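You operate a simulated robot arm through the tools that you are given. There is no shell and no other tool. Be economical: measure what you need, move in short steps, check, and stop when the job is done.

You run a simulated robot arm. Do the job below in one go: nothing can be reset, and whatever is moved stays where it is left.

Task
Clamp the valve with the red lever, work it open and shut, and put it in the green pan.
Fine: turn the lever only while the vice grips, vice open at the end. Set down upright: what you pick out.

Only the result counts: the job must be done as asked and must still hold three seconds after the hand-in. Knocking over, shifting, dropping, spilling or breaking anything else fails it.

Robot
A 6-joint arm with a two-finger parallel gripper, fixed in place. Base frame: the origin is at the foot of the arm, x ahead of it, y to its left, z up; the work surface is at about z = 0.82. Readings come in m, rad, newtons and seconds.
With the tool pointing down near the work surface it reaches from about 0.34 to 0.76 m from the base axis. Its first joint turns from -1.152 to 1.152 rad. Payload 2.45 kg.
The TCP is the grasp point between the finger pads, 0.024 m short of the fingertips. In the tool frame z runs along the fingers and y along their closing line. Largest opening 0.068 m; finger width 0.017, thickness 0.01; the body of the gripper, 0.04 by 0.07 m, starts 0.041 m behind the TCP.
Orientation is told as [roll, pitch, yaw] about the base's x, y, z axes, in that order, counted from this pose: with the fingers straight down and closing along the base's y, the tool's x points along the base's -x, its y along +y and its z along -z.

Tools
- The arm moves only by the tool step_arm. Its argument "commands" is a list of rows, each an object (a shift or turn left out is 0, a gripper value left out holds the last) with "offset": the shift along the tool's x, y, z in cm, a list of three; "angular": the turn, a rotation vector about the tool's x, y, z in rad, a list of three; "claw": the gripper command, from -1 (fully open) to 1 (shut), values between in proportion. In form: [{"offset": [dx, dy, dz], "angular": [rx, ry, rz], "claw": claw}, ...]. A call has 1 to 10 rows; each row is the pose to reach, as a shift and turn from the pose commanded when the call began, along the tool's axes at that moment. Rows are played at 5 a second. More than 0.05 m and 0.15 rad between two rows, or a gripper value outside its range, and nothing of the call is played. Where a pose cannot be reached the arm comes as near as it can. A force on the tool above 40 N (or 10 N above the force at the start of the call, whichever is more), or a blocked arm, ends the call early, and 0.2 s more pass. The fingers move at their own pace (about 0.108 m/s each) and stop on an object; they squeeze with about 44 N. The grip force told is the motor's: it shows also when the fingers shut on nothing. Time passes only in rows, and 0.2 s behind the last, so rows that repeat a pose let the fingers close. It gives the time, the measured TCP pose, the force on the tool (base axes), the opening and the grip force at its end, in the units of the frame above (readings bear some noise), with the torque about the TCP (base axes, N m) and any sound that the robot's microphone picked up.
- Cameras (640 x 400 px; columns grow to the right, rows downward): "scene" is fixed at [0.1682, 0.4103, 1.4685]; the picture's right is [-0.76, -0.65, 0.00], its down [-0.34, 0.39, -0.86] and it looks along [0.56, -0.65, -0.52] (base axes); focal length 339 px, centre (320, 200). "wrist" rides on the gripper at [0.084, 0.011, -0.075] in the tool frame; the picture's right is [-0.13, 0.99, 0.00], its down [-0.60, -0.08, -0.79] and it looks along [-0.79, -0.10, 0.61] (tool axes); focal length 251 px, centre (320, 200). There is no depth. A picture from a camera that has moved, and an enlarged one, comes with that camera's place and axes in the base frame and with its lens.
- snapshot(camera): a new picture of that camera. It takes no simulated time.
- close_up(camera, box): a new picture of the part [left, top, right, bottom] of that camera's present view, enlarged. It takes no simulated time.
- finish_job(): hands the job in; it is judged then, once.

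Work in short steps. Places have to be worked out from the pictures, the camera data and where the tool is seen: move nearer, look again, correct. Check each grasp and each placing, and mend what went wrong. You have 120 turns and 76 pictures in all, those below and enlarged ones among them. Open the gripper and draw the arm clear of the work before you hand the job in, unless the task says otherwise; then end with one line.

The tools are called as a command line: name --argument value ..., lists and objects as JSON in quotes. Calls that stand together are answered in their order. step_arm: Moves the arm, as the interface text tells. Its arguments: {"type":"object","properties":{"commands":{"type":"array"}},"required":["commands"]} The other tools are called the same way: snapshot (camera) takes a picture; close_up (camera, box) takes an enlarged picture of a part of a camera's view; finish_job () hands the job in.

At the start:

```text
time_s: 0.0
tool_pos: [0.4167, -0.1233, 1.0873]
orientation: [0.0, 0.001, 0.0]
wrist_force: [0.4, 0.4, 0.4]
torque: [0.03, 0.0, 0.04]
finger_gap: 0.0681
grip_force: 0.0
```

scene: 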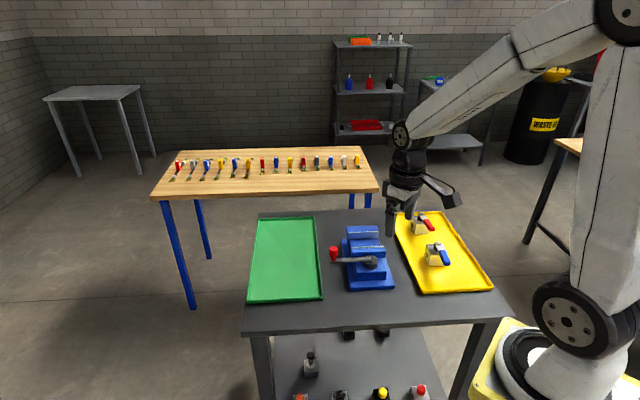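
wrist: 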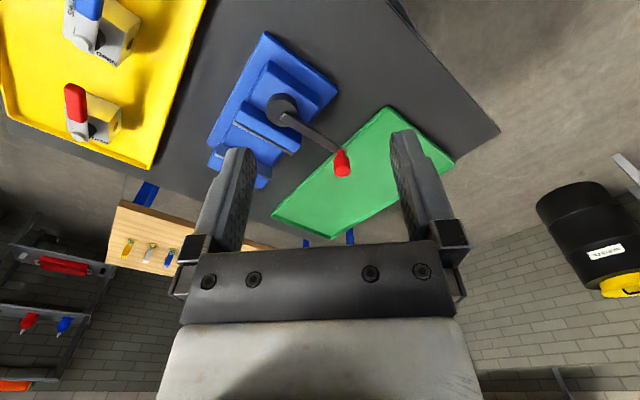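

I start with enlarged views of the vice, the trays and the valves.

close_up --camera "scene" --box '[310, 200, 420, 300]'

close_up --camera "scene" --box '[390, 200, 500, 300]'

close_up --camera "wrist" --box '[0, 0, 360, 225]'

```text
4.00 times, centred on (365, 250) of scene
camera zoom: at [0.1682, 0.4103, 1.4685], right [-0.76, -0.65, 0.0], down [-0.34, 0.39, -0.86], along [0.56, -0.65, -0.52], focal length 1355 px, centre (140, 0)
```

zoom: 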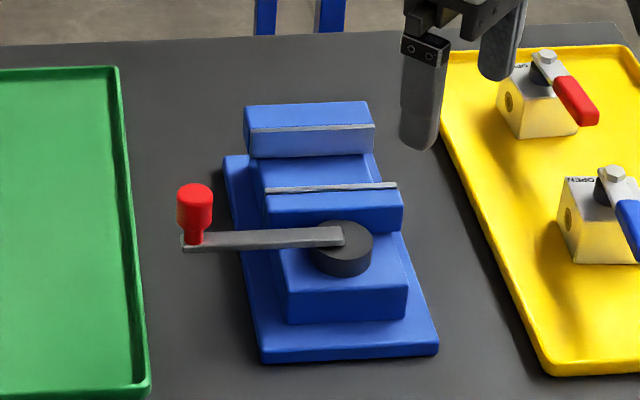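

```text
4.00 times, centred on (445, 250) of scene
camera zoom: at [0.1682, 0.4103, 1.4685], right [-0.76, -0.65, 0.0], down [-0.34, 0.39, -0.86], along [0.56, -0.65, -0.52], focal length 1355 px, centre (-180, 0)
```

zoom: 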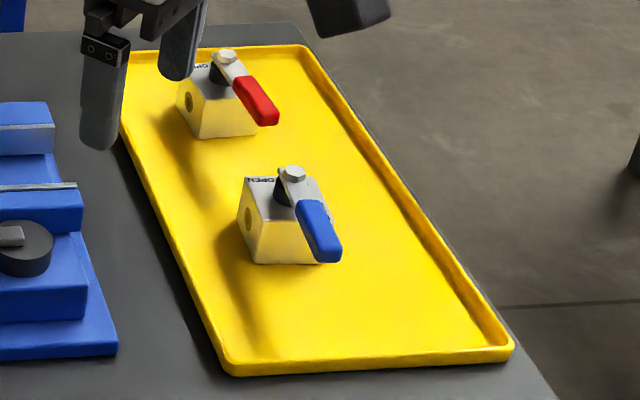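

```text
1.78 times, centred on (180, 112) of wrist
camera zoom: at [0.333, -0.1132, 1.1614], right [0.13, 0.99, 0.0], down [0.6, -0.08, 0.79], along [0.79, -0.1, -0.61], focal length 447 px, centre (569, 356)
```

zoom: 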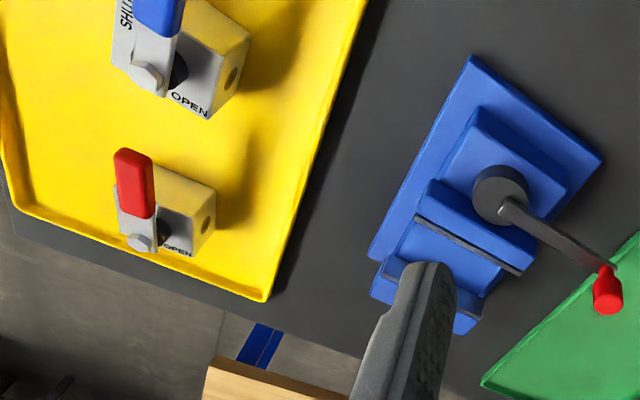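

The red valve's bolt is at about (0.51,-0.466), the vice pivot at about (0.50,-0.178), the knob at about (0.567,-0.111,0.93) and the jaw gap near (0.555,-0.23). I'll move over toward the red valve for a better look.

step_arm --commands '[{"offset": [1, -4.5, 0]}, {"offset": [2, -9, 1]}, {"offset": [3, -13.5, 1]}, {"offset": [4, -18, 2]}, {"offset": [5, -22.5, 3]}, {"offset": [5.5, -27, 3]}, {"offset": [5.5, -30, 3]}, {"offset": [5.5, -30, 3]}]'

snapshot --camera "wrist"

close_up --camera "scene" --box '[310, 200, 420, 300]'

```text
time_s: 1.8
tool_pos: [0.3656, -0.4266, 1.0586]
orientation: [-0.001, 0.0, 0.0]
wrist_force: [-0.4, -0.5, 0.0]
torque: [-0.01, -0.04, 0.0]
finger_gap: 0.0678
grip_force: 0.1
```

```text
70 pictures are left
camera wrist: at [0.2804, -0.4154, 1.1328], right [0.13, 0.99, 0.0], down [0.6, -0.08, 0.79], along [0.79, -0.1, -0.61], focal length 251 px, centre (320, 200)
```

wrist: 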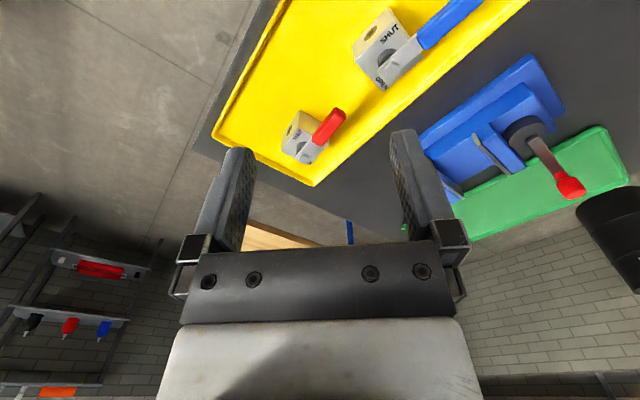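

```text
4.00 times, centred on (365, 250) of scene
camera zoom: at [0.1682, 0.4103, 1.4685], right [-0.76, -0.65, 0.0], down [-0.34, 0.39, -0.86], along [0.56, -0.65, -0.52], focal length 1355 px, centre (140, 0)
```

zoom: 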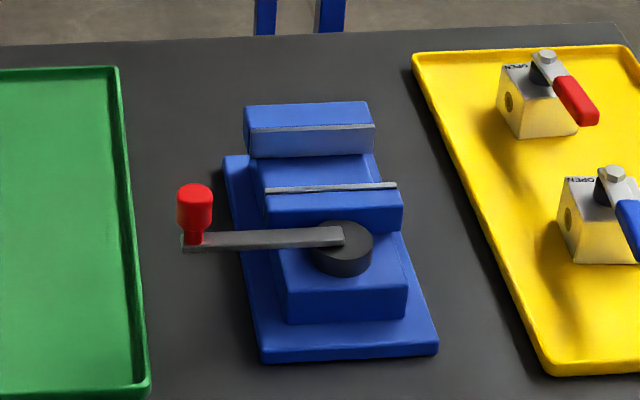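

close_up --camera "wrist" --box '[260, 90, 372, 160]'

close_up --camera "scene" --box '[405, 205, 445, 240]'

close_up --camera "wrist" --box '[340, 0, 500, 100]'

```text
5.71 times, centred on (316, 125) of wrist
camera zoom: at [0.2804, -0.4154, 1.1328], right [0.13, 0.99, 0.0], down [0.6, -0.08, 0.79], along [0.79, -0.1, -0.61], focal length 1437 px, centre (343, 629)
```

zoom: 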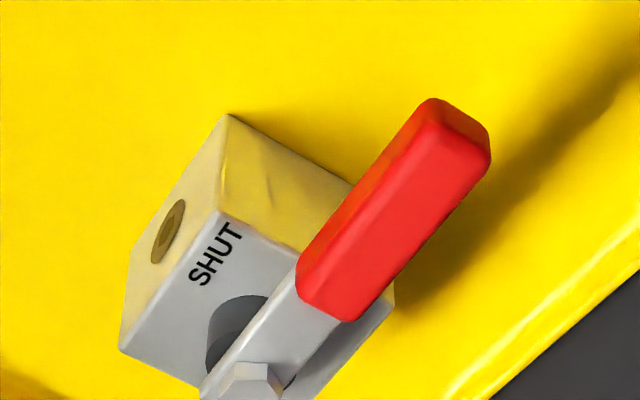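

```text
11.43 times, centred on (425, 222) of scene
camera zoom: at [0.1682, 0.4103, 1.4685], right [-0.76, -0.65, 0.0], down [-0.34, 0.39, -0.86], along [0.56, -0.65, -0.52], focal length 3870 px, centre (-880, -57)
```

zoom: 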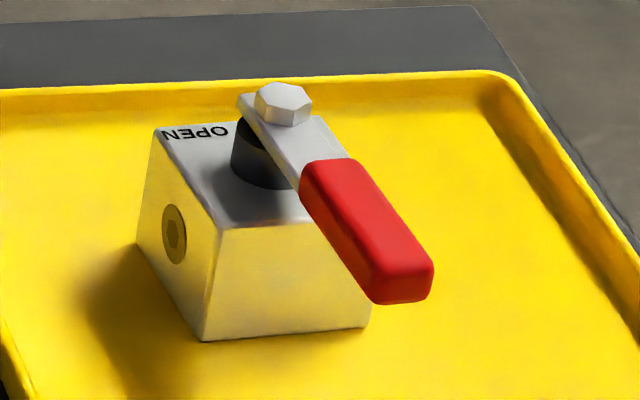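

```text
4.00 times, centred on (420, 50) of wrist
camera zoom: at [0.2804, -0.4154, 1.1328], right [0.13, 0.99, 0.0], down [0.6, -0.08, 0.79], along [0.79, -0.1, -0.61], focal length 1006 px, centre (-80, 800)
```

zoom: 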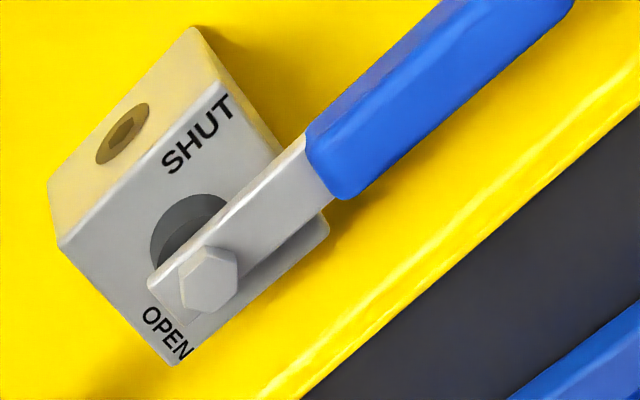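

The levers stand at SHUT now, across the bore, and OPEN is marked at the 50° side, so opening is clockwise from above. I'll go above the red valve with the fingers turned about -0.70 rad to line up with its port faces.

step_arm --commands '[{"offset": [-3, -1, 0], "angular": [0, 0, 0.14]}, {"offset": [-6, -2, 1.5], "angular": [0, 0, 0.28]}, {"offset": [-9, -3, 3], "angular": [0, 0, 0.42]}, {"offset": [-12, -3.9, 4.5], "angular": [0, 0, 0.56]}, {"offset": [-14.3, -3.9, 5.5], "angular": [0, 0, 0.7]}, {"offset": [-14.3, -3.9, 5.5], "angular": [0, 0, 0.7]}]'

snapshot --camera "wrist"

snapshot --camera "scene"

```text
time_s: 3.2
tool_pos: [0.5073, -0.4633, 1.0017]
orientation: [0.001, 0.001, -0.702]
wrist_force: [0.2, 0.4, 0.2]
torque: [-0.01, 0.01, -0.02]
finger_gap: 0.0683
grip_force: 0.1
```

```text
65 pictures are left
camera wrist: at [0.4492, -0.3998, 1.0762], right [0.74, 0.67, 0.0], down [0.41, -0.45, 0.79], along [0.53, -0.59, -0.61], focal length 251 px, centre (320, 200)
```

wrist: 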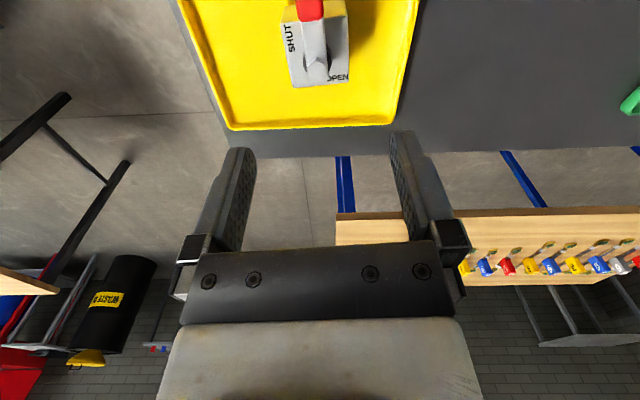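

```text
64 pictures are left
```

scene: 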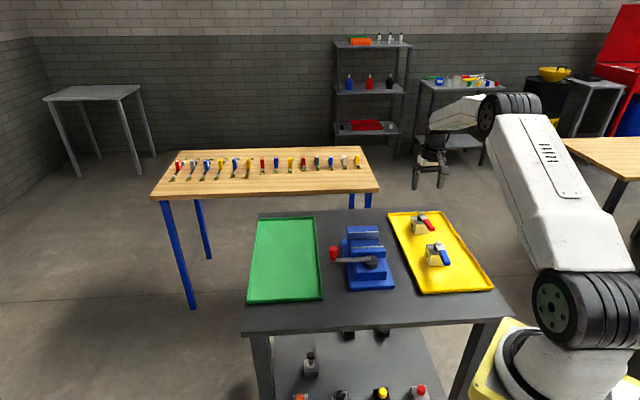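

close_up --camera "wrist" --box '[240, 0, 400, 100]'

```text
4.00 times, centred on (320, 50) of wrist
camera zoom: at [0.4492, -0.3998, 1.0762], right [0.74, 0.67, 0.0], down [0.41, -0.45, 0.79], along [0.53, -0.59, -0.61], focal length 1006 px, centre (320, 800)
```

zoom: 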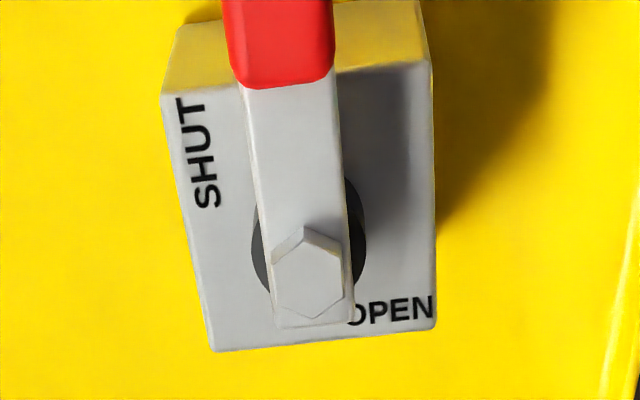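

The body is square (about 4.5–4.8 cm), nearly centred under the tool, and needs about 0.027 rad more turn. I'll go down 5 cm and look again, which also gives the height.

step_arm --commands '[{"offset": [0, 0, 2.5], "angular": [0, 0, 0.027]}, {"offset": [0, -0.2, 5], "angular": [0, 0, 0.027]}, {"offset": [0, -0.2, 5], "angular": [0, 0, 0.027]}]'

close_up --camera "wrist" --box '[220, 0, 412, 120]'

close_up --camera "scene" --box '[395, 190, 459, 240]'

```text
time_s: 4.0
tool_pos: [0.5061, -0.4654, 0.9511]
orientation: [-0.001, -0.001, -0.726]
wrist_force: [-0.1, 0.0, -0.1]
torque: [0.0, 0.0, -0.03]
finger_gap: 0.0679
grip_force: 0.1
```

```text
3.33 times, centred on (316, 60) of wrist
camera zoom: at [0.4499, -0.4004, 1.0256], right [0.76, 0.65, 0.0], down [0.4, -0.46, 0.79], along [0.52, -0.6, -0.61], focal length 838 px, centre (333, 667)
```

zoom: 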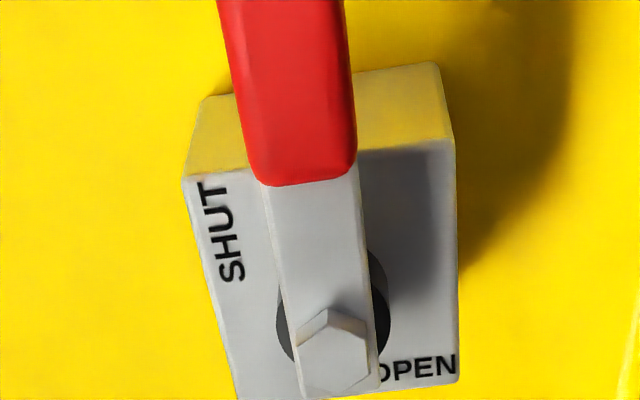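

```text
8.00 times, centred on (427, 215) of scene
camera zoom: at [0.1682, 0.4103, 1.4685], right [-0.76, -0.65, 0.0], down [-0.34, 0.39, -0.86], along [0.56, -0.65, -0.52], focal length 2709 px, centre (-536, 80)
```

zoom: 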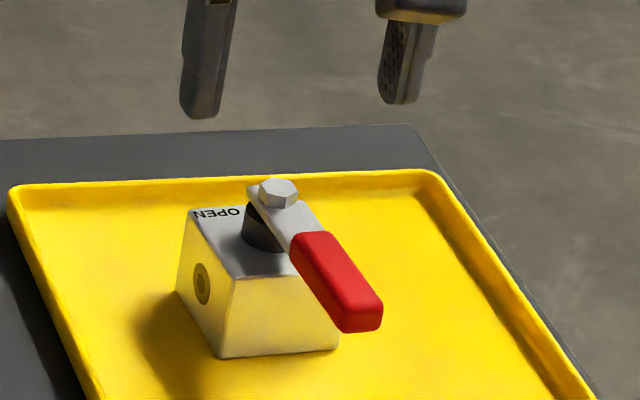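

The fingers are centred and aligned; the body is 4.8 cm wide with its top at about z 0.868 and the bolt at about 0.893. I'll go down to TCP z 0.866 and close on the body.

step_arm --commands '[{"offset": [0, 0, 3], "claw": -1}, {"offset": [0, 0, 6]}, {"offset": [0, 0, 8.5]}, {"offset": [0, 0, 8.5]}, {"offset": [0, 0, 8.5], "claw": 1}, {"offset": [0, 0, 8.5], "claw": 1}, {"offset": [0, 0, 8.5], "claw": 1}]'

close_up --camera "scene" --box '[395, 190, 459, 240]'

```text
time_s: 5.6
tool_pos: [0.506, -0.4648, 0.8671]
orientation: [-0.002, 0.001, -0.728]
wrist_force: [-0.5, -1.5, 0.1]
torque: [-0.1, -0.15, -0.06]
finger_gap: 0.05
grip_force: 43.3
```

```text
8.00 times, centred on (427, 215) of scene
camera zoom: at [0.1682, 0.4103, 1.4685], right [-0.76, -0.65, 0.0], down [-0.34, 0.39, -0.86], along [0.56, -0.65, -0.52], focal length 2709 px, centre (-536, 80)
```

zoom: 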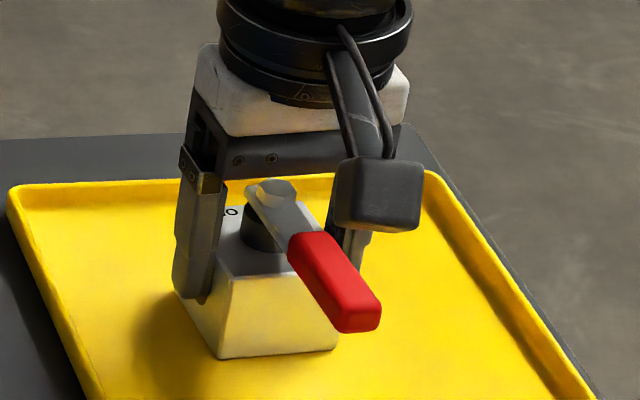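

The grip holds with a gap of 0.050 m. I'll lift straight up and check.

step_arm --commands '[{"offset": [0, 0, -2]}, {"offset": [0, 0, -5]}, {"offset": [0, 0, -9]}, {"offset": [0, 0, -13]}, {"offset": [0, 0, -15]}, {"offset": [0, 0, -15]}]'

snapshot --camera "scene"

```text
time_s: 7.0
tool_pos: [0.5054, -0.4651, 1.0164]
orientation: [-0.002, 0.002, -0.729]
wrist_force: [-0.7, -0.1, -4.3]
torque: [0.02, -0.02, 0.01]
finger_gap: 0.0501
grip_force: 43.9
```

```text
59 pictures are left
```

scene: 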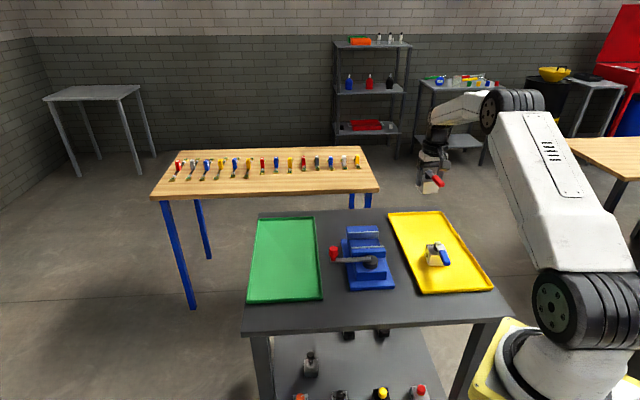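

The valve is held (weight about 4.3 N). I'll carry it above the vice gap, turning to -0.785 rad yaw.

step_arm --commands '[{"offset": [2, 3.5, -1], "angular": [0, 0, 0]}, {"offset": [4, 7, -1.5], "angular": [0, 0, 0.02]}, {"offset": [6, 10.5, -1.5], "angular": [0, 0, 0.04]}, {"offset": [8, 14, -1.5], "angular": [0, 0, 0.056]}, {"offset": [10, 17.5, -1.5], "angular": [0, 0, 0.056]}, {"offset": [11.8, 20.75, -1.5], "angular": [0, 0, 0.056]}, {"offset": [11.8, 20.75, -1.5], "angular": [0, 0, 0.056]}]'

snapshot --camera "wrist"

close_up --camera "scene" --box '[310, 180, 438, 280]'

```text
time_s: 8.6
tool_pos: [0.5558, -0.2305, 1.0312]
orientation: [0.002, -0.001, -0.785]
wrist_force: [-0.8, -0.4, -4.8]
torque: [0.0, -0.01, 0.03]
finger_gap: 0.0499
grip_force: 44.6
```

```text
58 pictures are left
camera wrist: at [0.5029, -0.1619, 1.106], right [0.79, 0.61, 0.0], down [0.37, -0.48, 0.79], along [0.48, -0.63, -0.61], focal length 251 px, centre (320, 200)
```

wrist: 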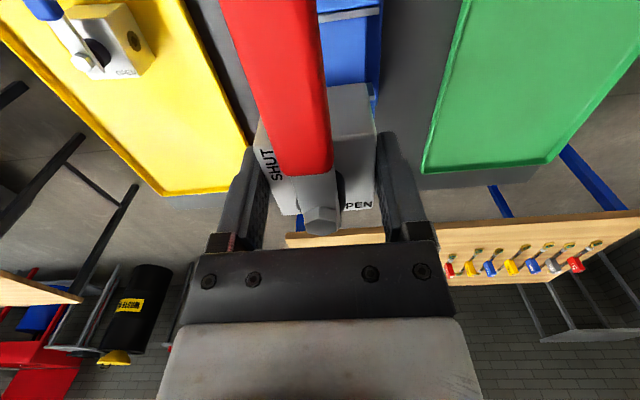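

```text
4.00 times, centred on (374, 230) of scene
camera zoom: at [0.1682, 0.4103, 1.4685], right [-0.76, -0.65, 0.0], down [-0.34, 0.39, -0.86], along [0.56, -0.65, -0.52], focal length 1355 px, centre (104, 80)
```

zoom: 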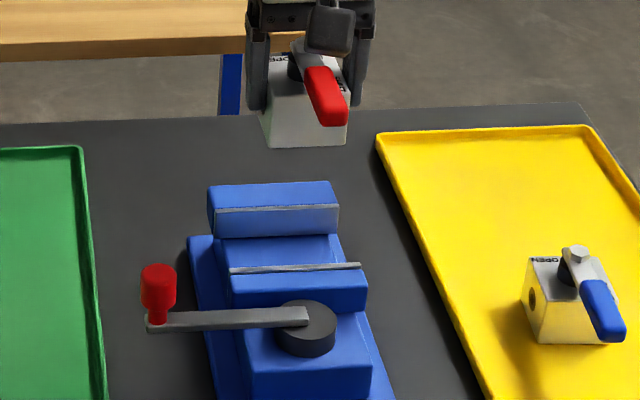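

close_up --camera "wrist" --box '[220, 0, 412, 120]'

close_up --camera "scene" --box '[350, 215, 398, 250]'

```text
3.33 times, centred on (316, 60) of wrist
camera zoom: at [0.5029, -0.1619, 1.106], right [0.79, 0.61, 0.0], down [0.37, -0.48, 0.79], along [0.48, -0.63, -0.61], focal length 838 px, centre (333, 667)
```

zoom: 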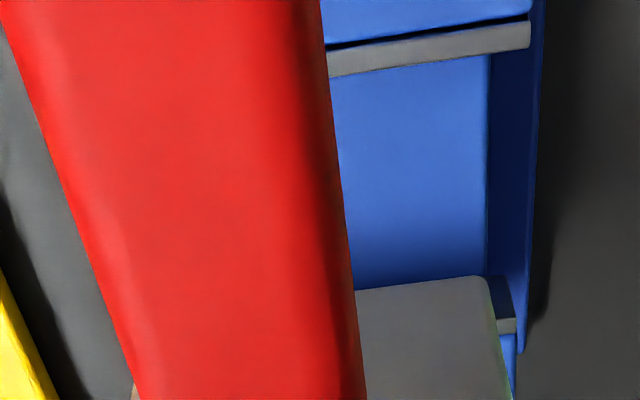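

```text
11.43 times, centred on (374, 232) of scene
camera zoom: at [0.1682, 0.4103, 1.4685], right [-0.76, -0.65, 0.0], down [-0.34, 0.39, -0.86], along [0.56, -0.65, -0.52], focal length 3870 px, centre (-297, -171)
```

zoom: 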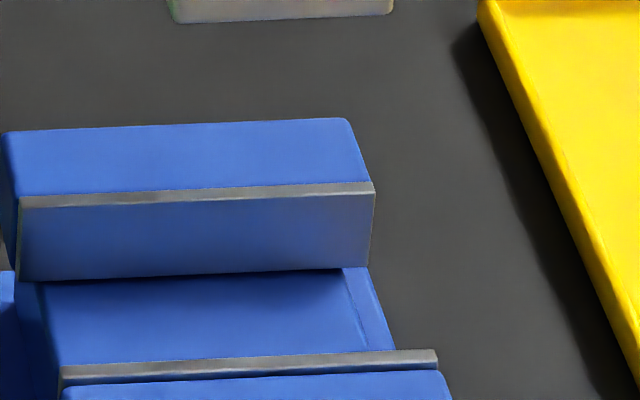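

The jaw gap is about 6 cm wide and lies about 1 cm ahead of the TCP (tool -x). I'll correct this, go down 4 cm and measure again.

step_arm --commands '[{"offset": [-1.06, 0.1, 2]}, {"offset": [-1.06, 0.1, 4]}, {"offset": [-1.06, 0.1, 4]}]'

close_up --camera "wrist" --box '[220, 0, 412, 120]'

close_up --camera "scene" --box '[334, 195, 414, 245]'

```text
time_s: 9.4
tool_pos: [0.5621, -0.2375, 0.9909]
orientation: [-0.002, -0.001, -0.783]
wrist_force: [0.6, -0.6, -4.0]
torque: [0.03, -0.01, -0.02]
finger_gap: 0.0498
grip_force: 44.5
```

```text
3.33 times, centred on (316, 60) of wrist
camera zoom: at [0.5093, -0.1701, 1.0651], right [0.79, 0.61, 0.0], down [0.37, -0.48, 0.79], along [0.49, -0.63, -0.61], focal length 838 px, centre (333, 667)
```

zoom: 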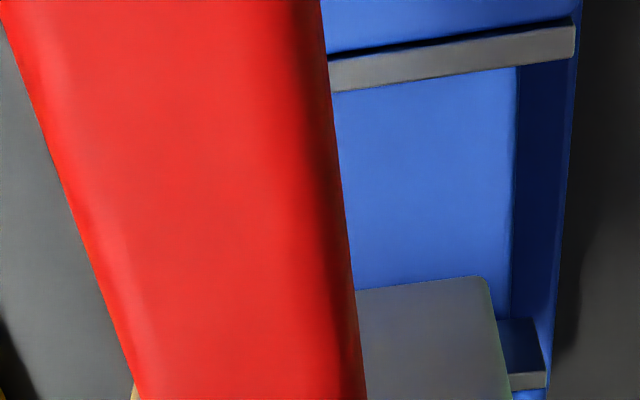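

```text
8.00 times, centred on (374, 220) of scene
camera zoom: at [0.1683, 0.4103, 1.4685], right [-0.76, -0.65, 0.0], down [-0.34, 0.39, -0.86], along [0.56, -0.65, -0.52], focal length 2709 px, centre (-112, 40)
```

zoom: 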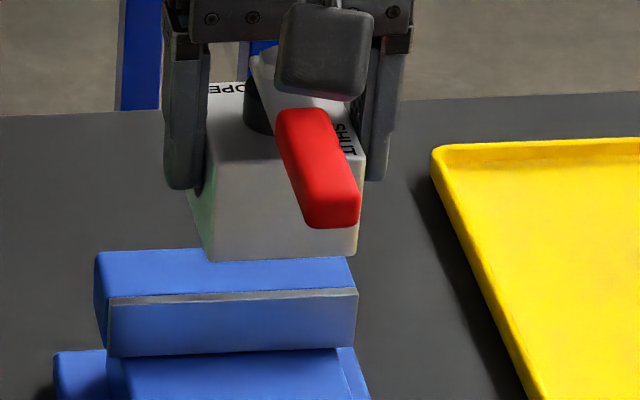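

The valve is centred over the gap within a few millimetres. I'll lower it to just above the jaw tops and check.

step_arm --commands '[{"offset": [0, 0, 2]}, {"offset": [0, 0, 4]}, {"offset": [0, 0, 4]}]'

close_up --camera "wrist" --box '[220, 0, 412, 120]'

close_up --camera "scene" --box '[334, 205, 414, 255]'

```text
time_s: 10.2
tool_pos: [0.5623, -0.2369, 0.9503]
orientation: [-0.001, 0.001, -0.783]
wrist_force: [0.0, 0.4, -4.8]
torque: [0.0, -0.02, -0.01]
finger_gap: 0.0499
grip_force: 44.0
```

```text
3.33 times, centred on (316, 60) of wrist
camera zoom: at [0.5097, -0.1695, 1.0249], right [0.79, 0.61, 0.0], down [0.37, -0.48, 0.79], along [0.48, -0.63, -0.61], focal length 838 px, centre (333, 667)
```

zoom: 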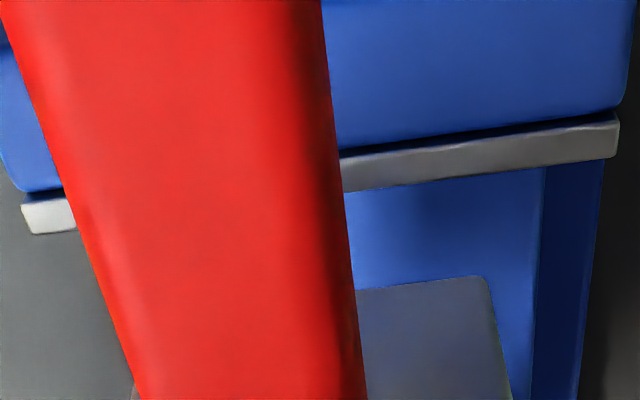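

```text
8.00 times, centred on (374, 230) of scene
camera zoom: at [0.1683, 0.4103, 1.4685], right [-0.76, -0.65, 0.0], down [-0.34, 0.39, -0.86], along [0.56, -0.65, -0.52], focal length 2709 px, centre (-112, -40)
```

zoom: 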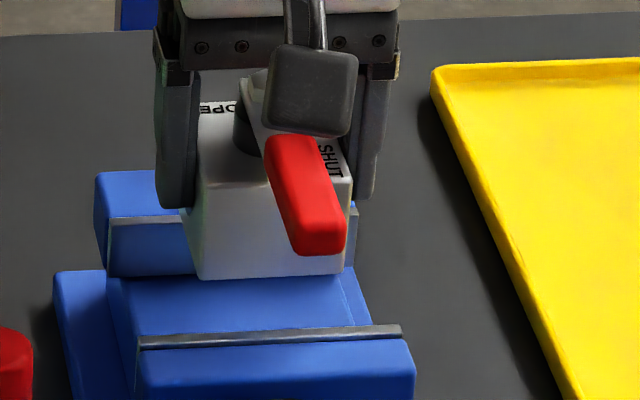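

Jaw tops are at about z 0.897, the gap runs x from -0.029 to +0.031 in the tool frame, and the valve bottom is about 3.4 cm below the TCP. I'll lower it into the gap.

step_arm --commands '[{"offset": [-0.0, 0, 1.5]}, {"offset": [0, 0, 3]}, {"offset": [0, 0, 3.5]}, {"offset": [0, 0, 3.5]}]'

close_up --camera "scene" --box '[334, 205, 414, 255]'

```text
time_s: 11.2
tool_pos: [0.5629, -0.2388, 0.9162]
orientation: [-0.001, 0.0, -0.783]
wrist_force: [0.7, -0.2, -4.4]
torque: [-0.02, 0.02, 0.0]
finger_gap: 0.0498
grip_force: 43.9
```

```text
8.00 times, centred on (374, 230) of scene
camera zoom: at [0.1683, 0.4103, 1.4685], right [-0.76, -0.65, 0.0], down [-0.34, 0.39, -0.86], along [0.56, -0.65, -0.52], focal length 2709 px, centre (-112, -40)
```

zoom: 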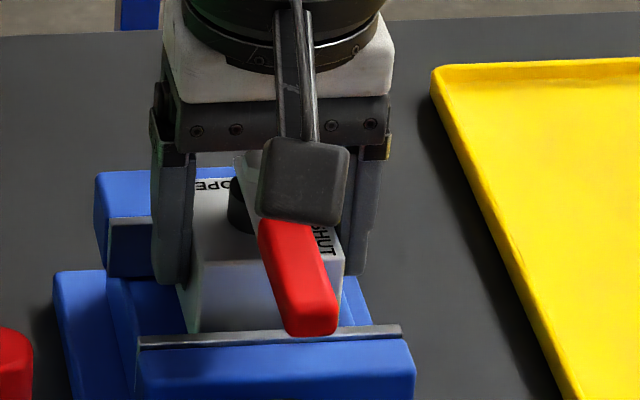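

Free so far. I'll continue down in small steps and watch the force.

step_arm --commands '[{"offset": [0, 0, 0.4]}, {"offset": [0, 0, 0.7]}, {"offset": [0, 0, 0.7]}]'

close_up --camera "scene" --box '[334, 205, 414, 255]'

```text
time_s: 12.0
tool_pos: [0.5605, -0.2392, 0.9101]
orientation: [0.002, 0.0, -0.783]
wrist_force: [0.3, -1.3, -5.4]
torque: [-0.04, 0.01, -0.01]
finger_gap: 0.0499
grip_force: 43.2
```

```text
8.00 times, centred on (374, 230) of scene
camera zoom: at [0.1683, 0.4103, 1.4685], right [-0.76, -0.65, 0.0], down [-0.34, 0.39, -0.86], along [0.56, -0.65, -0.52], focal length 2709 px, centre (-112, -40)
```

zoom: 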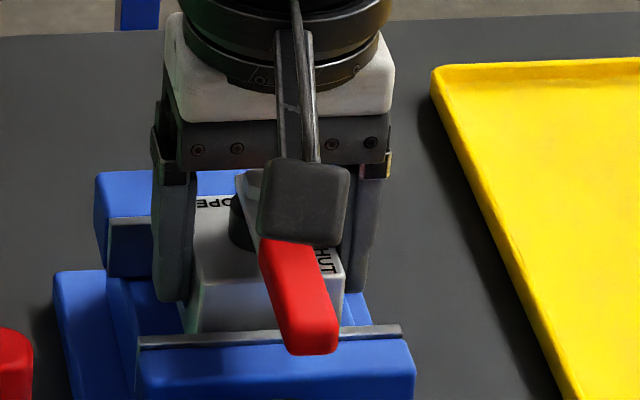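

step_arm --commands '[{"offset": [0, 0, 0.3]}, {"offset": [0, 0, 0.3]}]'

step_arm --commands '[{"offset": [0, 0, 0.3]}, {"offset": [0, 0, 0.3]}]'

```text
time_s: 12.6
tool_pos: [0.562, -0.2379, 0.9067]
orientation: [0.0, -0.002, -0.784]
wrist_force: [-2.1, 1.3, 5.9]
torque: [0.08, 0.18, 0.0]
finger_gap: 0.0497
grip_force: 43.8
```

```text
time_s: 13.2
tool_pos: [0.5639, -0.2383, 0.9064]
orientation: [0.003, -0.008, -0.783]
wrist_force: [-9.0, 3.1, 36.6]
torque: [0.0, 0.31, 0.06]
finger_gap: 0.0498
grip_force: 43.8
```

Contact came at TCP z about 0.907, so the valve is on the bed. I'll back off 3 mm to unload, open, and rise.

step_arm --commands '[{"offset": [0, 0, -0.3], "claw": 1}, {"offset": [0, 0, -0.3], "claw": -1}, {"offset": [0, 0, -0.3], "claw": -1}, {"offset": [0, 0, -0.3], "claw": -1}]'

step_arm --commands '[{"offset": [0, 0, -2]}, {"offset": [0, 0, -5]}, {"offset": [0, 0, -9]}, {"offset": [0, 0, -12]}, {"offset": [3, 3, -14]}, {"offset": [3, 3, -14]}]'

snapshot --camera "wrist"

close_up --camera "scene" --box '[318, 205, 414, 265]'

```text
time_s: 14.2
tool_pos: [0.5603, -0.239, 0.9052]
orientation: [0.001, 0.001, -0.784]
wrist_force: [-0.3, -0.5, 0.4]
torque: [0.0, -0.01, 0.01]
finger_gap: 0.0679
grip_force: 0.1
```

```text
time_s: 15.6
tool_pos: [0.5629, -0.1961, 1.0447]
orientation: [-0.001, 0.001, -0.784]
wrist_force: [0.0, 0.5, -0.1]
torque: [-0.01, -0.02, 0.0]
finger_gap: 0.0682
grip_force: 0.0
```

```text
48 pictures are left
camera wrist: at [0.5111, -0.1283, 1.1199], right [0.79, 0.61, 0.0], down [0.37, -0.48, 0.79], along [0.48, -0.63, -0.61], focal length 251 px, centre (320, 200)
```

wrist: 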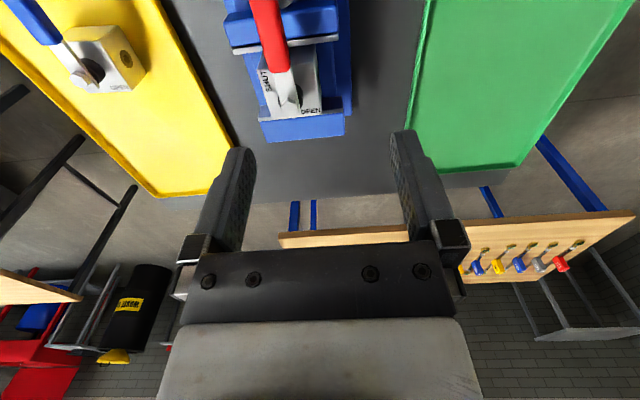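

```text
6.67 times, centred on (366, 235) of scene
camera zoom: at [0.1682, 0.4103, 1.4685], right [-0.76, -0.65, 0.0], down [-0.34, 0.39, -0.86], along [0.56, -0.65, -0.52], focal length 2258 px, centre (13, -33)
```

zoom: 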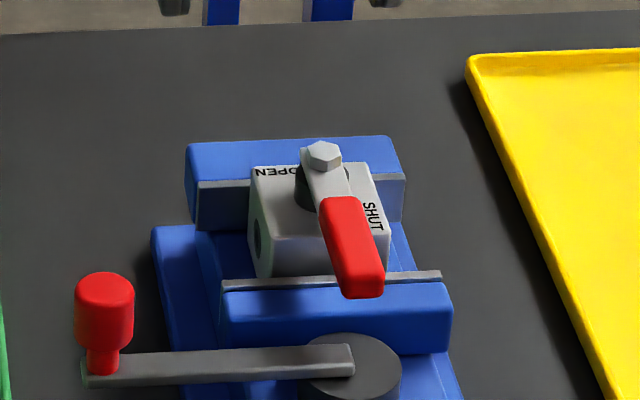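

The valve sits upright in the vice. Next I move above the crank knob with yaw 0 and look.

step_arm --commands '[{"offset": [1, 1, 0], "angular": [0, 0, -0.14]}, {"offset": [2, 2, 0], "angular": [0, 0, -0.28]}, {"offset": [3, 3, 0], "angular": [0, 0, -0.42]}, {"offset": [4, 4, 0], "angular": [0, 0, -0.56]}, {"offset": [5, 5.3, 0], "angular": [0, 0, -0.7]}, {"offset": [6.1, 6.5, 0], "angular": [0, 0, -0.784]}, {"offset": [6.1, 6.5, 0], "angular": [0, 0, -0.784]}]'

snapshot --camera "wrist"

```text
time_s: 17.2
tool_pos: [0.5672, -0.1062, 1.0453]
orientation: [0.0, 0.0, 0.001]
wrist_force: [0.1, 0.1, -0.1]
torque: [-0.02, -0.02, 0.01]
finger_gap: 0.068
grip_force: 0.0
```

```text
46 pictures are left
camera wrist: at [0.4821, -0.0953, 1.1206], right [0.13, 0.99, 0.0], down [0.6, -0.08, 0.79], along [0.79, -0.1, -0.61], focal length 251 px, centre (320, 200)
```

wrist: 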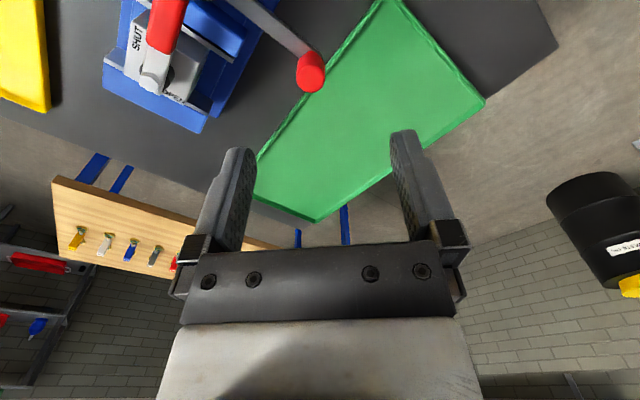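

The knob top is at about (0.569,-0.111). I'll move over it, go down to TCP z 0.945 with open fingers, and check.

step_arm --commands '[{"offset": [-0.2, -0.5, 3]}, {"offset": [-0.2, -0.5, 6]}, {"offset": [-0.2, -0.5, 8]}, {"offset": [-0.2, -0.5, 10]}, {"offset": [-0.2, -0.5, 10]}]'

close_up --camera "scene" --box '[310, 205, 406, 265]'

snapshot --camera "wrist"

```text
time_s: 18.4
tool_pos: [0.5673, -0.1125, 0.9467]
orientation: [-0.001, 0.0, -0.001]
wrist_force: [0.1, -0.4, 0.2]
torque: [-0.03, -0.01, -0.01]
finger_gap: 0.068
grip_force: 0.0
```

```text
6.67 times, centred on (358, 235) of scene
camera zoom: at [0.1682, 0.4103, 1.4685], right [-0.76, -0.65, 0.0], down [-0.34, 0.39, -0.86], along [0.56, -0.65, -0.52], focal length 2258 px, centre (67, -33)
```

zoom: 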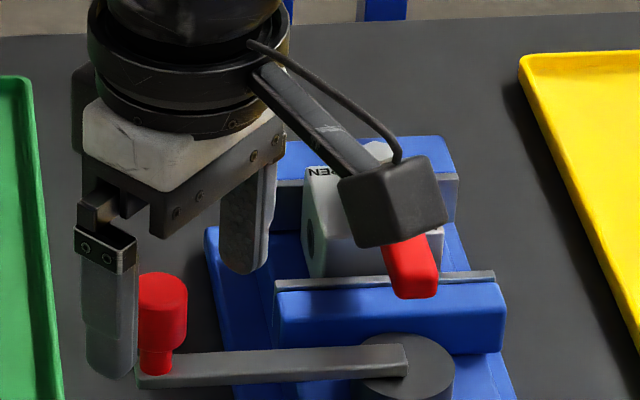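

```text
44 pictures are left
camera wrist: at [0.4823, -0.1007, 1.0213], right [0.13, 0.99, 0.0], down [0.6, -0.08, 0.79], along [0.79, -0.1, -0.61], focal length 251 px, centre (320, 200)
```

wrist: 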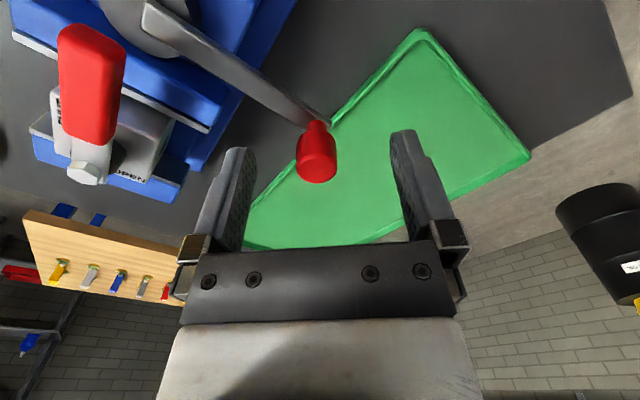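

The knob is between the fingers. I'll go down 0.9 cm more and close.

step_arm --commands '[{"offset": [0, -0.1, 0.8], "claw": -1}, {"offset": [0, -0.1, 0.8], "claw": 1}, {"offset": [0, -0.1, 0.8], "claw": 1}, {"offset": [0, -0.1, 0.8], "claw": 1}, {"offset": [0, -0.1, 0.8], "claw": 1}]'

close_up --camera "scene" --box '[310, 205, 406, 265]'

```text
time_s: 19.6
tool_pos: [0.5669, -0.1138, 0.9382]
orientation: [0.0, 0.001, 0.0]
wrist_force: [-13.2, -24.6, 1.8]
torque: [-0.4, -0.2, -0.1]
finger_gap: 0.02
grip_force: 38.1
```

```text
6.67 times, centred on (358, 235) of scene
camera zoom: at [0.1678, 0.4096, 1.4687], right [-0.76, -0.65, 0.0], down [-0.34, 0.39, -0.86], along [0.56, -0.65, -0.52], focal length 2258 px, centre (67, -33)
```

zoom: 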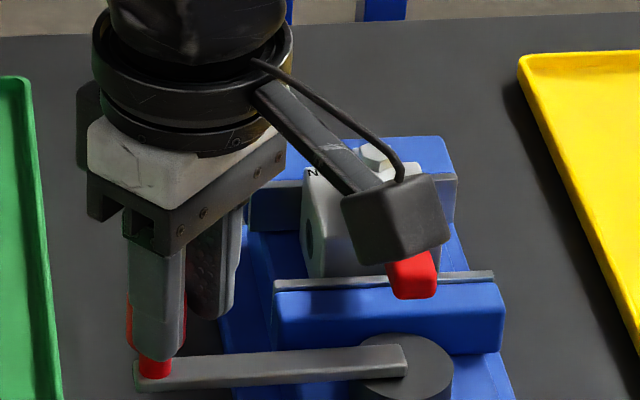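

The knob (2 cm) is gripped; the side load shows my command sits about 2 mm too far out. I'll correct that and try a small counter-clockwise arc of about 12° about (0.498,-0.180) to see which way the jaw moves.

step_arm --commands '[{"offset": [0.1, -0.2, 0]}, {"offset": [0.57, 0.26, 0]}, {"offset": [1.07, 0.68, 0]}, {"offset": [1.6, 1.07, 0]}, {"offset": [1.6, 1.07, 0]}]'

close_up --camera "scene" --box '[310, 205, 406, 265]'

```text
time_s: 20.8
tool_pos: [0.5523, -0.0997, 0.9388]
orientation: [0.002, -0.002, 0.002]
wrist_force: [-4.4, 3.6, -2.2]
torque: [0.12, 0.11, -0.02]
finger_gap: 0.0
grip_force: 23.8
```

```text
6.67 times, centred on (358, 235) of scene
camera zoom: at [0.168, 0.4105, 1.4684], right [-0.76, -0.65, 0.0], down [-0.34, 0.39, -0.86], along [0.56, -0.65, -0.52], focal length 2258 px, centre (67, -33)
```

zoom: 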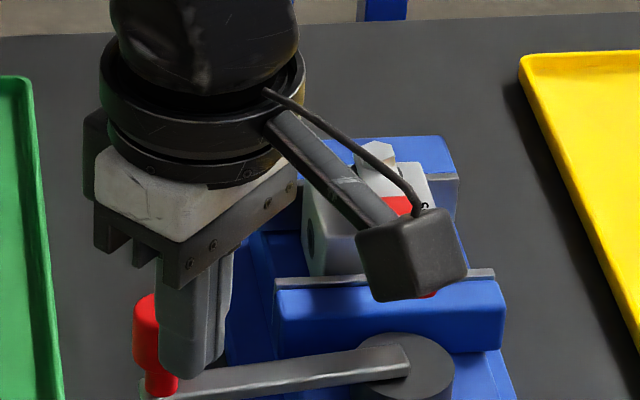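

The fingers slid off the round knob because the grip line was not tangential. I'll rise clear, open, turn the fingers to close along the tangent (yaw about +0.85), and look.

step_arm --commands '[{"offset": [0, 0, -2]}, {"offset": [0, 0, -6]}, {"offset": [0, 0, -6], "angular": [0, 0, -0.14], "claw": -1}, {"offset": [-0.5, 0, -6], "angular": [0, 0, -0.28]}, {"offset": [-1, 0, -6], "angular": [0, 0, -0.42]}, {"offset": [-1, 0, -6], "angular": [0, 0, -0.56]}, {"offset": [-1, 0, -6], "angular": [0, 0, -0.7]}, {"offset": [-1, 0, -6], "angular": [0, 0, -0.84]}, {"offset": [-1, 0, -6], "angular": [0, 0, -0.84]}]'

snapshot --camera "wrist"

close_up --camera "scene" --box '[310, 205, 406, 265]'

```text
time_s: 22.8
tool_pos: [0.5604, -0.1018, 0.998]
orientation: [0.0, -0.002, 0.842]
wrist_force: [1.0, -0.2, -0.3]
torque: [0.01, 0.01, -0.01]
finger_gap: 0.0682
grip_force: 0.1
```

```text
41 pictures are left
camera wrist: at [0.4957, -0.1571, 1.0731], right [-0.65, 0.76, 0.0], down [0.46, 0.4, 0.79], along [0.6, 0.52, -0.61], focal length 251 px, centre (320, 200)
```

wrist: 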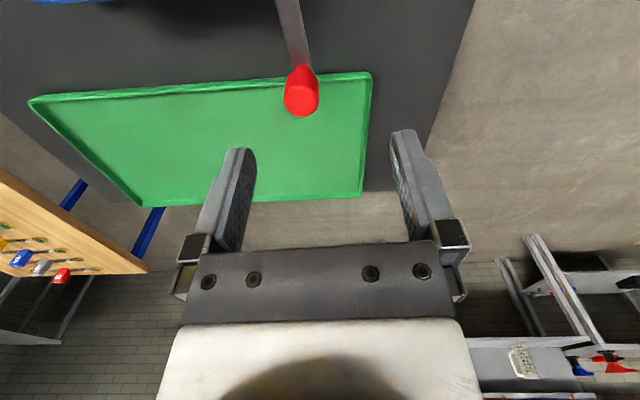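

```text
6.67 times, centred on (358, 235) of scene
camera zoom: at [0.1682, 0.4103, 1.4685], right [-0.76, -0.65, 0.0], down [-0.34, 0.39, -0.86], along [0.56, -0.65, -0.52], focal length 2258 px, centre (67, -33)
```

zoom: 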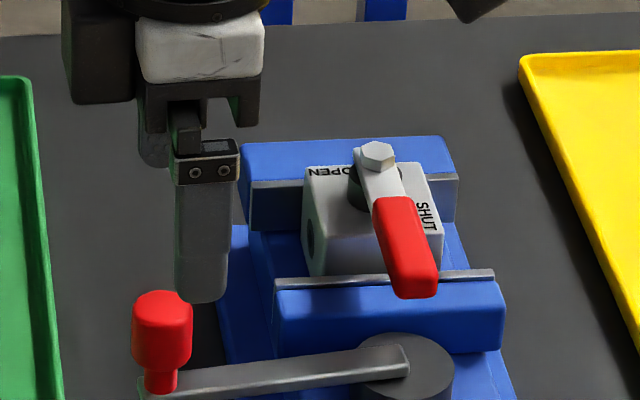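

close_up --camera "scene" --box '[334, 205, 414, 255]'

close_up --camera "wrist" --box '[240, 20, 368, 120]'

```text
8.00 times, centred on (374, 230) of scene
camera zoom: at [0.1682, 0.4103, 1.4685], right [-0.76, -0.65, 0.0], down [-0.34, 0.39, -0.86], along [0.56, -0.65, -0.52], focal length 2709 px, centre (-112, -40)
```

zoom: 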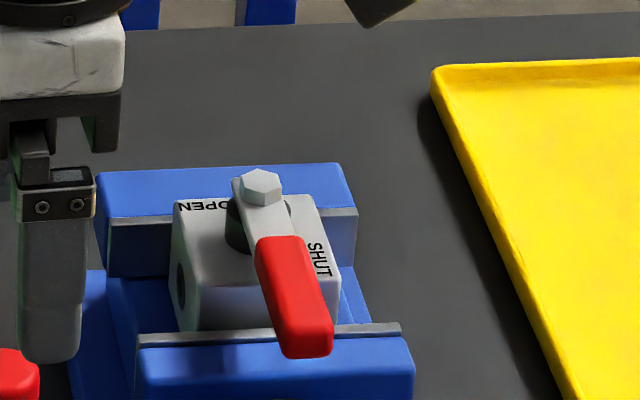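

```text
4.00 times, centred on (304, 70) of wrist
camera zoom: at [0.4957, -0.1571, 1.0731], right [-0.65, 0.76, 0.0], down [0.46, 0.4, 0.79], along [0.6, 0.52, -0.61], focal length 1006 px, centre (384, 720)
```

zoom: 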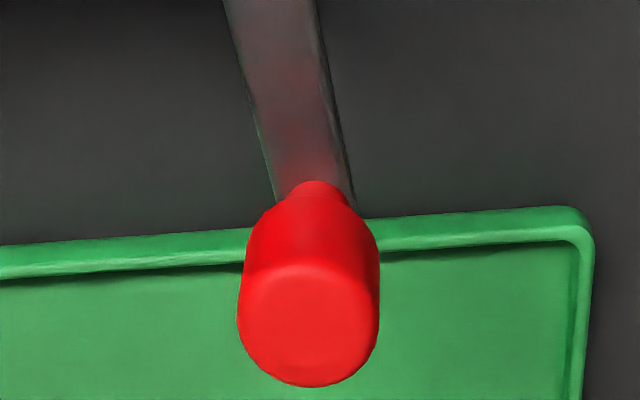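

The knob top is at about (0.563,-0.113,0.941), and the arm points at about 51°. I'll go down around it and grip along the tangent.

step_arm --commands '[{"offset": [0.6, -1.0, 2], "angular": [0, 0, -0.04]}, {"offset": [0.6, -1.0, 4], "angular": [0, 0, -0.04]}, {"offset": [0.6, -1.0, 6], "angular": [0, 0, -0.04]}, {"offset": [0.6, -1.0, 6], "angular": [0, 0, -0.04]}, {"offset": [0.6, -1.0, 6], "angular": [0, 0, -0.04], "claw": 1}, {"offset": [0.6, -1.0, 6], "angular": [0, 0, -0.04], "claw": 1}, {"offset": [0.6, -1.0, 6], "angular": [0, 0, -0.04], "claw": 1}]'

close_up --camera "scene" --box '[310, 205, 406, 265]'

snapshot --camera "wrist"

```text
time_s: 24.4
tool_pos: [0.5648, -0.1135, 0.9388]
orientation: [-0.002, 0.0, 0.882]
wrist_force: [6.7, -4.7, -3.7]
torque: [0.15, -0.15, 0.13]
finger_gap: 0.0227
grip_force: 38.9
```

```text
6.67 times, centred on (358, 235) of scene
camera zoom: at [0.1684, 0.4102, 1.4685], right [-0.76, -0.65, 0.0], down [-0.34, 0.39, -0.86], along [0.56, -0.65, -0.52], focal length 2258 px, centre (67, -33)
```

zoom: 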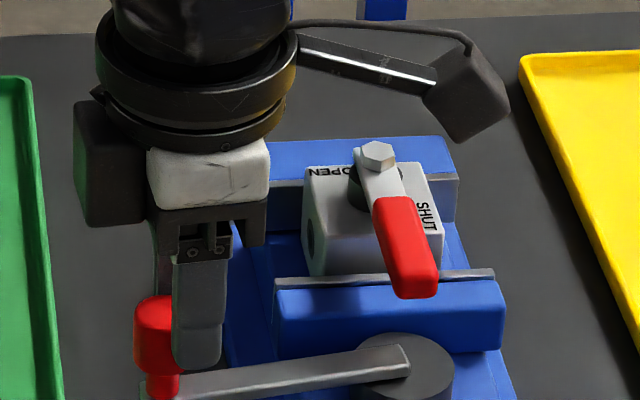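

```text
36 pictures are left
camera wrist: at [0.5017, -0.1706, 1.0141], right [-0.68, 0.73, 0.0], down [0.44, 0.42, 0.79], along [0.58, 0.54, -0.61], focal length 251 px, centre (320, 200)
```

wrist: 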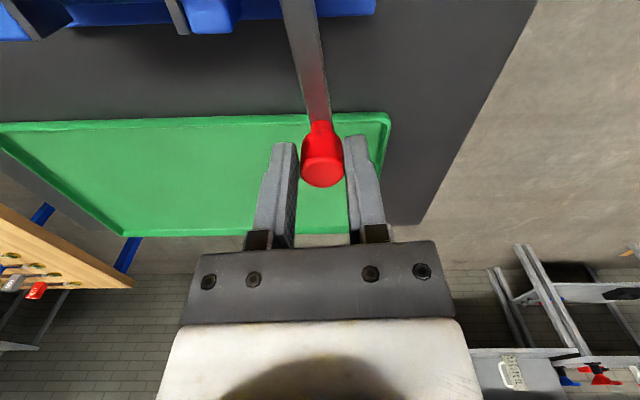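

Comparing both cameras, the knob top is really near z 0.922 and about 0.9 cm further out, so the fingers only nip its rim. I'll open, shift outward 0.95 cm, go down 1.7 cm, and close again.

step_arm --commands '[{"offset": [0, 0, 0], "claw": -1}, {"offset": [0, 0, 0], "claw": -1}, {"offset": [-0.5, 0, 0], "claw": -1}, {"offset": [-0.95, 0, 0], "claw": -1}, {"offset": [-0.95, 0, 0.9], "claw": -1}, {"offset": [-0.95, 0, 1.7], "claw": -1}, {"offset": [-0.95, 0, 1.7], "claw": 1}, {"offset": [-0.95, 0, 1.7], "claw": 1}, {"offset": [-0.95, 0, 1.7], "claw": 1}]'

close_up --camera "scene" --box '[310, 205, 406, 265]'

snapshot --camera "wrist"

```text
time_s: 26.4
tool_pos: [0.57, -0.1065, 0.9219]
orientation: [0.001, -0.001, 0.881]
wrist_force: [1.3, 0.5, 1.4]
torque: [0.37, 0.16, -0.03]
finger_gap: 0.0228
grip_force: 39.5
```

```text
6.67 times, centred on (358, 235) of scene
camera zoom: at [0.1682, 0.4103, 1.4685], right [-0.76, -0.65, 0.0], down [-0.34, 0.39, -0.86], along [0.56, -0.65, -0.52], focal length 2258 px, centre (67, -33)
```

zoom: 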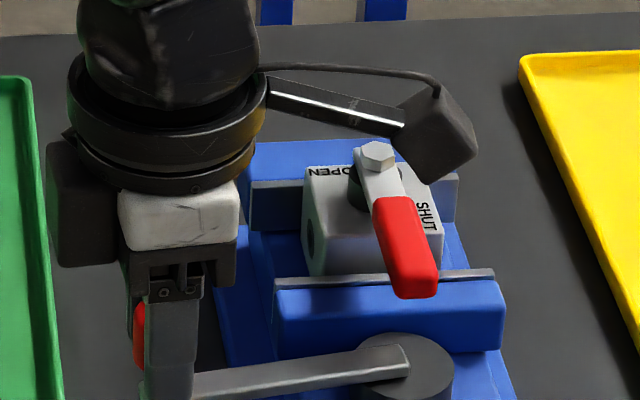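

```text
34 pictures are left
camera wrist: at [0.5081, -0.1631, 0.9972], right [-0.68, 0.73, 0.0], down [0.44, 0.42, 0.79], along [0.58, 0.54, -0.61], focal length 251 px, centre (320, 200)
```

wrist: 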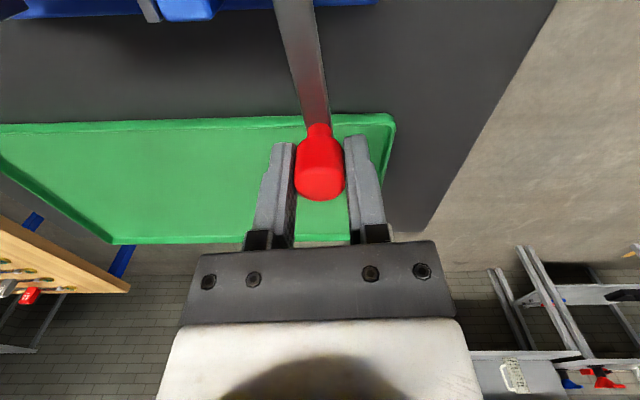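

Now the knob is firmly gripped over its full body. I'll turn it counter-clockwise along the arc in 4° steps up to 24°, with the tool turning along.

step_arm --commands '[{"offset": [-0.02, 0.71, 0], "angular": [0, 0, -0.07]}, {"offset": [0.01, 1.42, 0], "angular": [0, 0, -0.14]}, {"offset": [0.09, 2.12, 0], "angular": [0, 0, -0.21]}, {"offset": [0.21, 2.82, 0], "angular": [0, 0, -0.28]}, {"offset": [0.4, 3.51, 0], "angular": [0, 0, -0.35]}, {"offset": [0.62, 4.19, 0], "angular": [0, 0, -0.42]}, {"offset": [0.62, 4.19, 0], "angular": [0, 0, -0.42]}]'

close_up --camera "scene" --box '[310, 205, 406, 265]'

```text
time_s: 28.0
tool_pos: [0.5343, -0.0859, 0.922]
orientation: [-0.003, 0.001, 1.299]
wrist_force: [-5.7, -37.4, 9.5]
torque: [-0.2, 0.4, -0.04]
finger_gap: 0.0231
grip_force: 39.6
```

```text
6.67 times, centred on (358, 235) of scene
camera zoom: at [0.1679, 0.4093, 1.4688], right [-0.76, -0.65, 0.0], down [-0.34, 0.39, -0.86], along [0.56, -0.65, -0.52], focal length 2258 px, centre (67, -33)
```

zoom: 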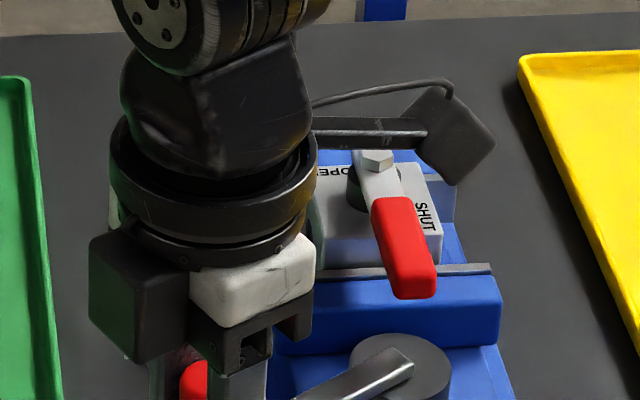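

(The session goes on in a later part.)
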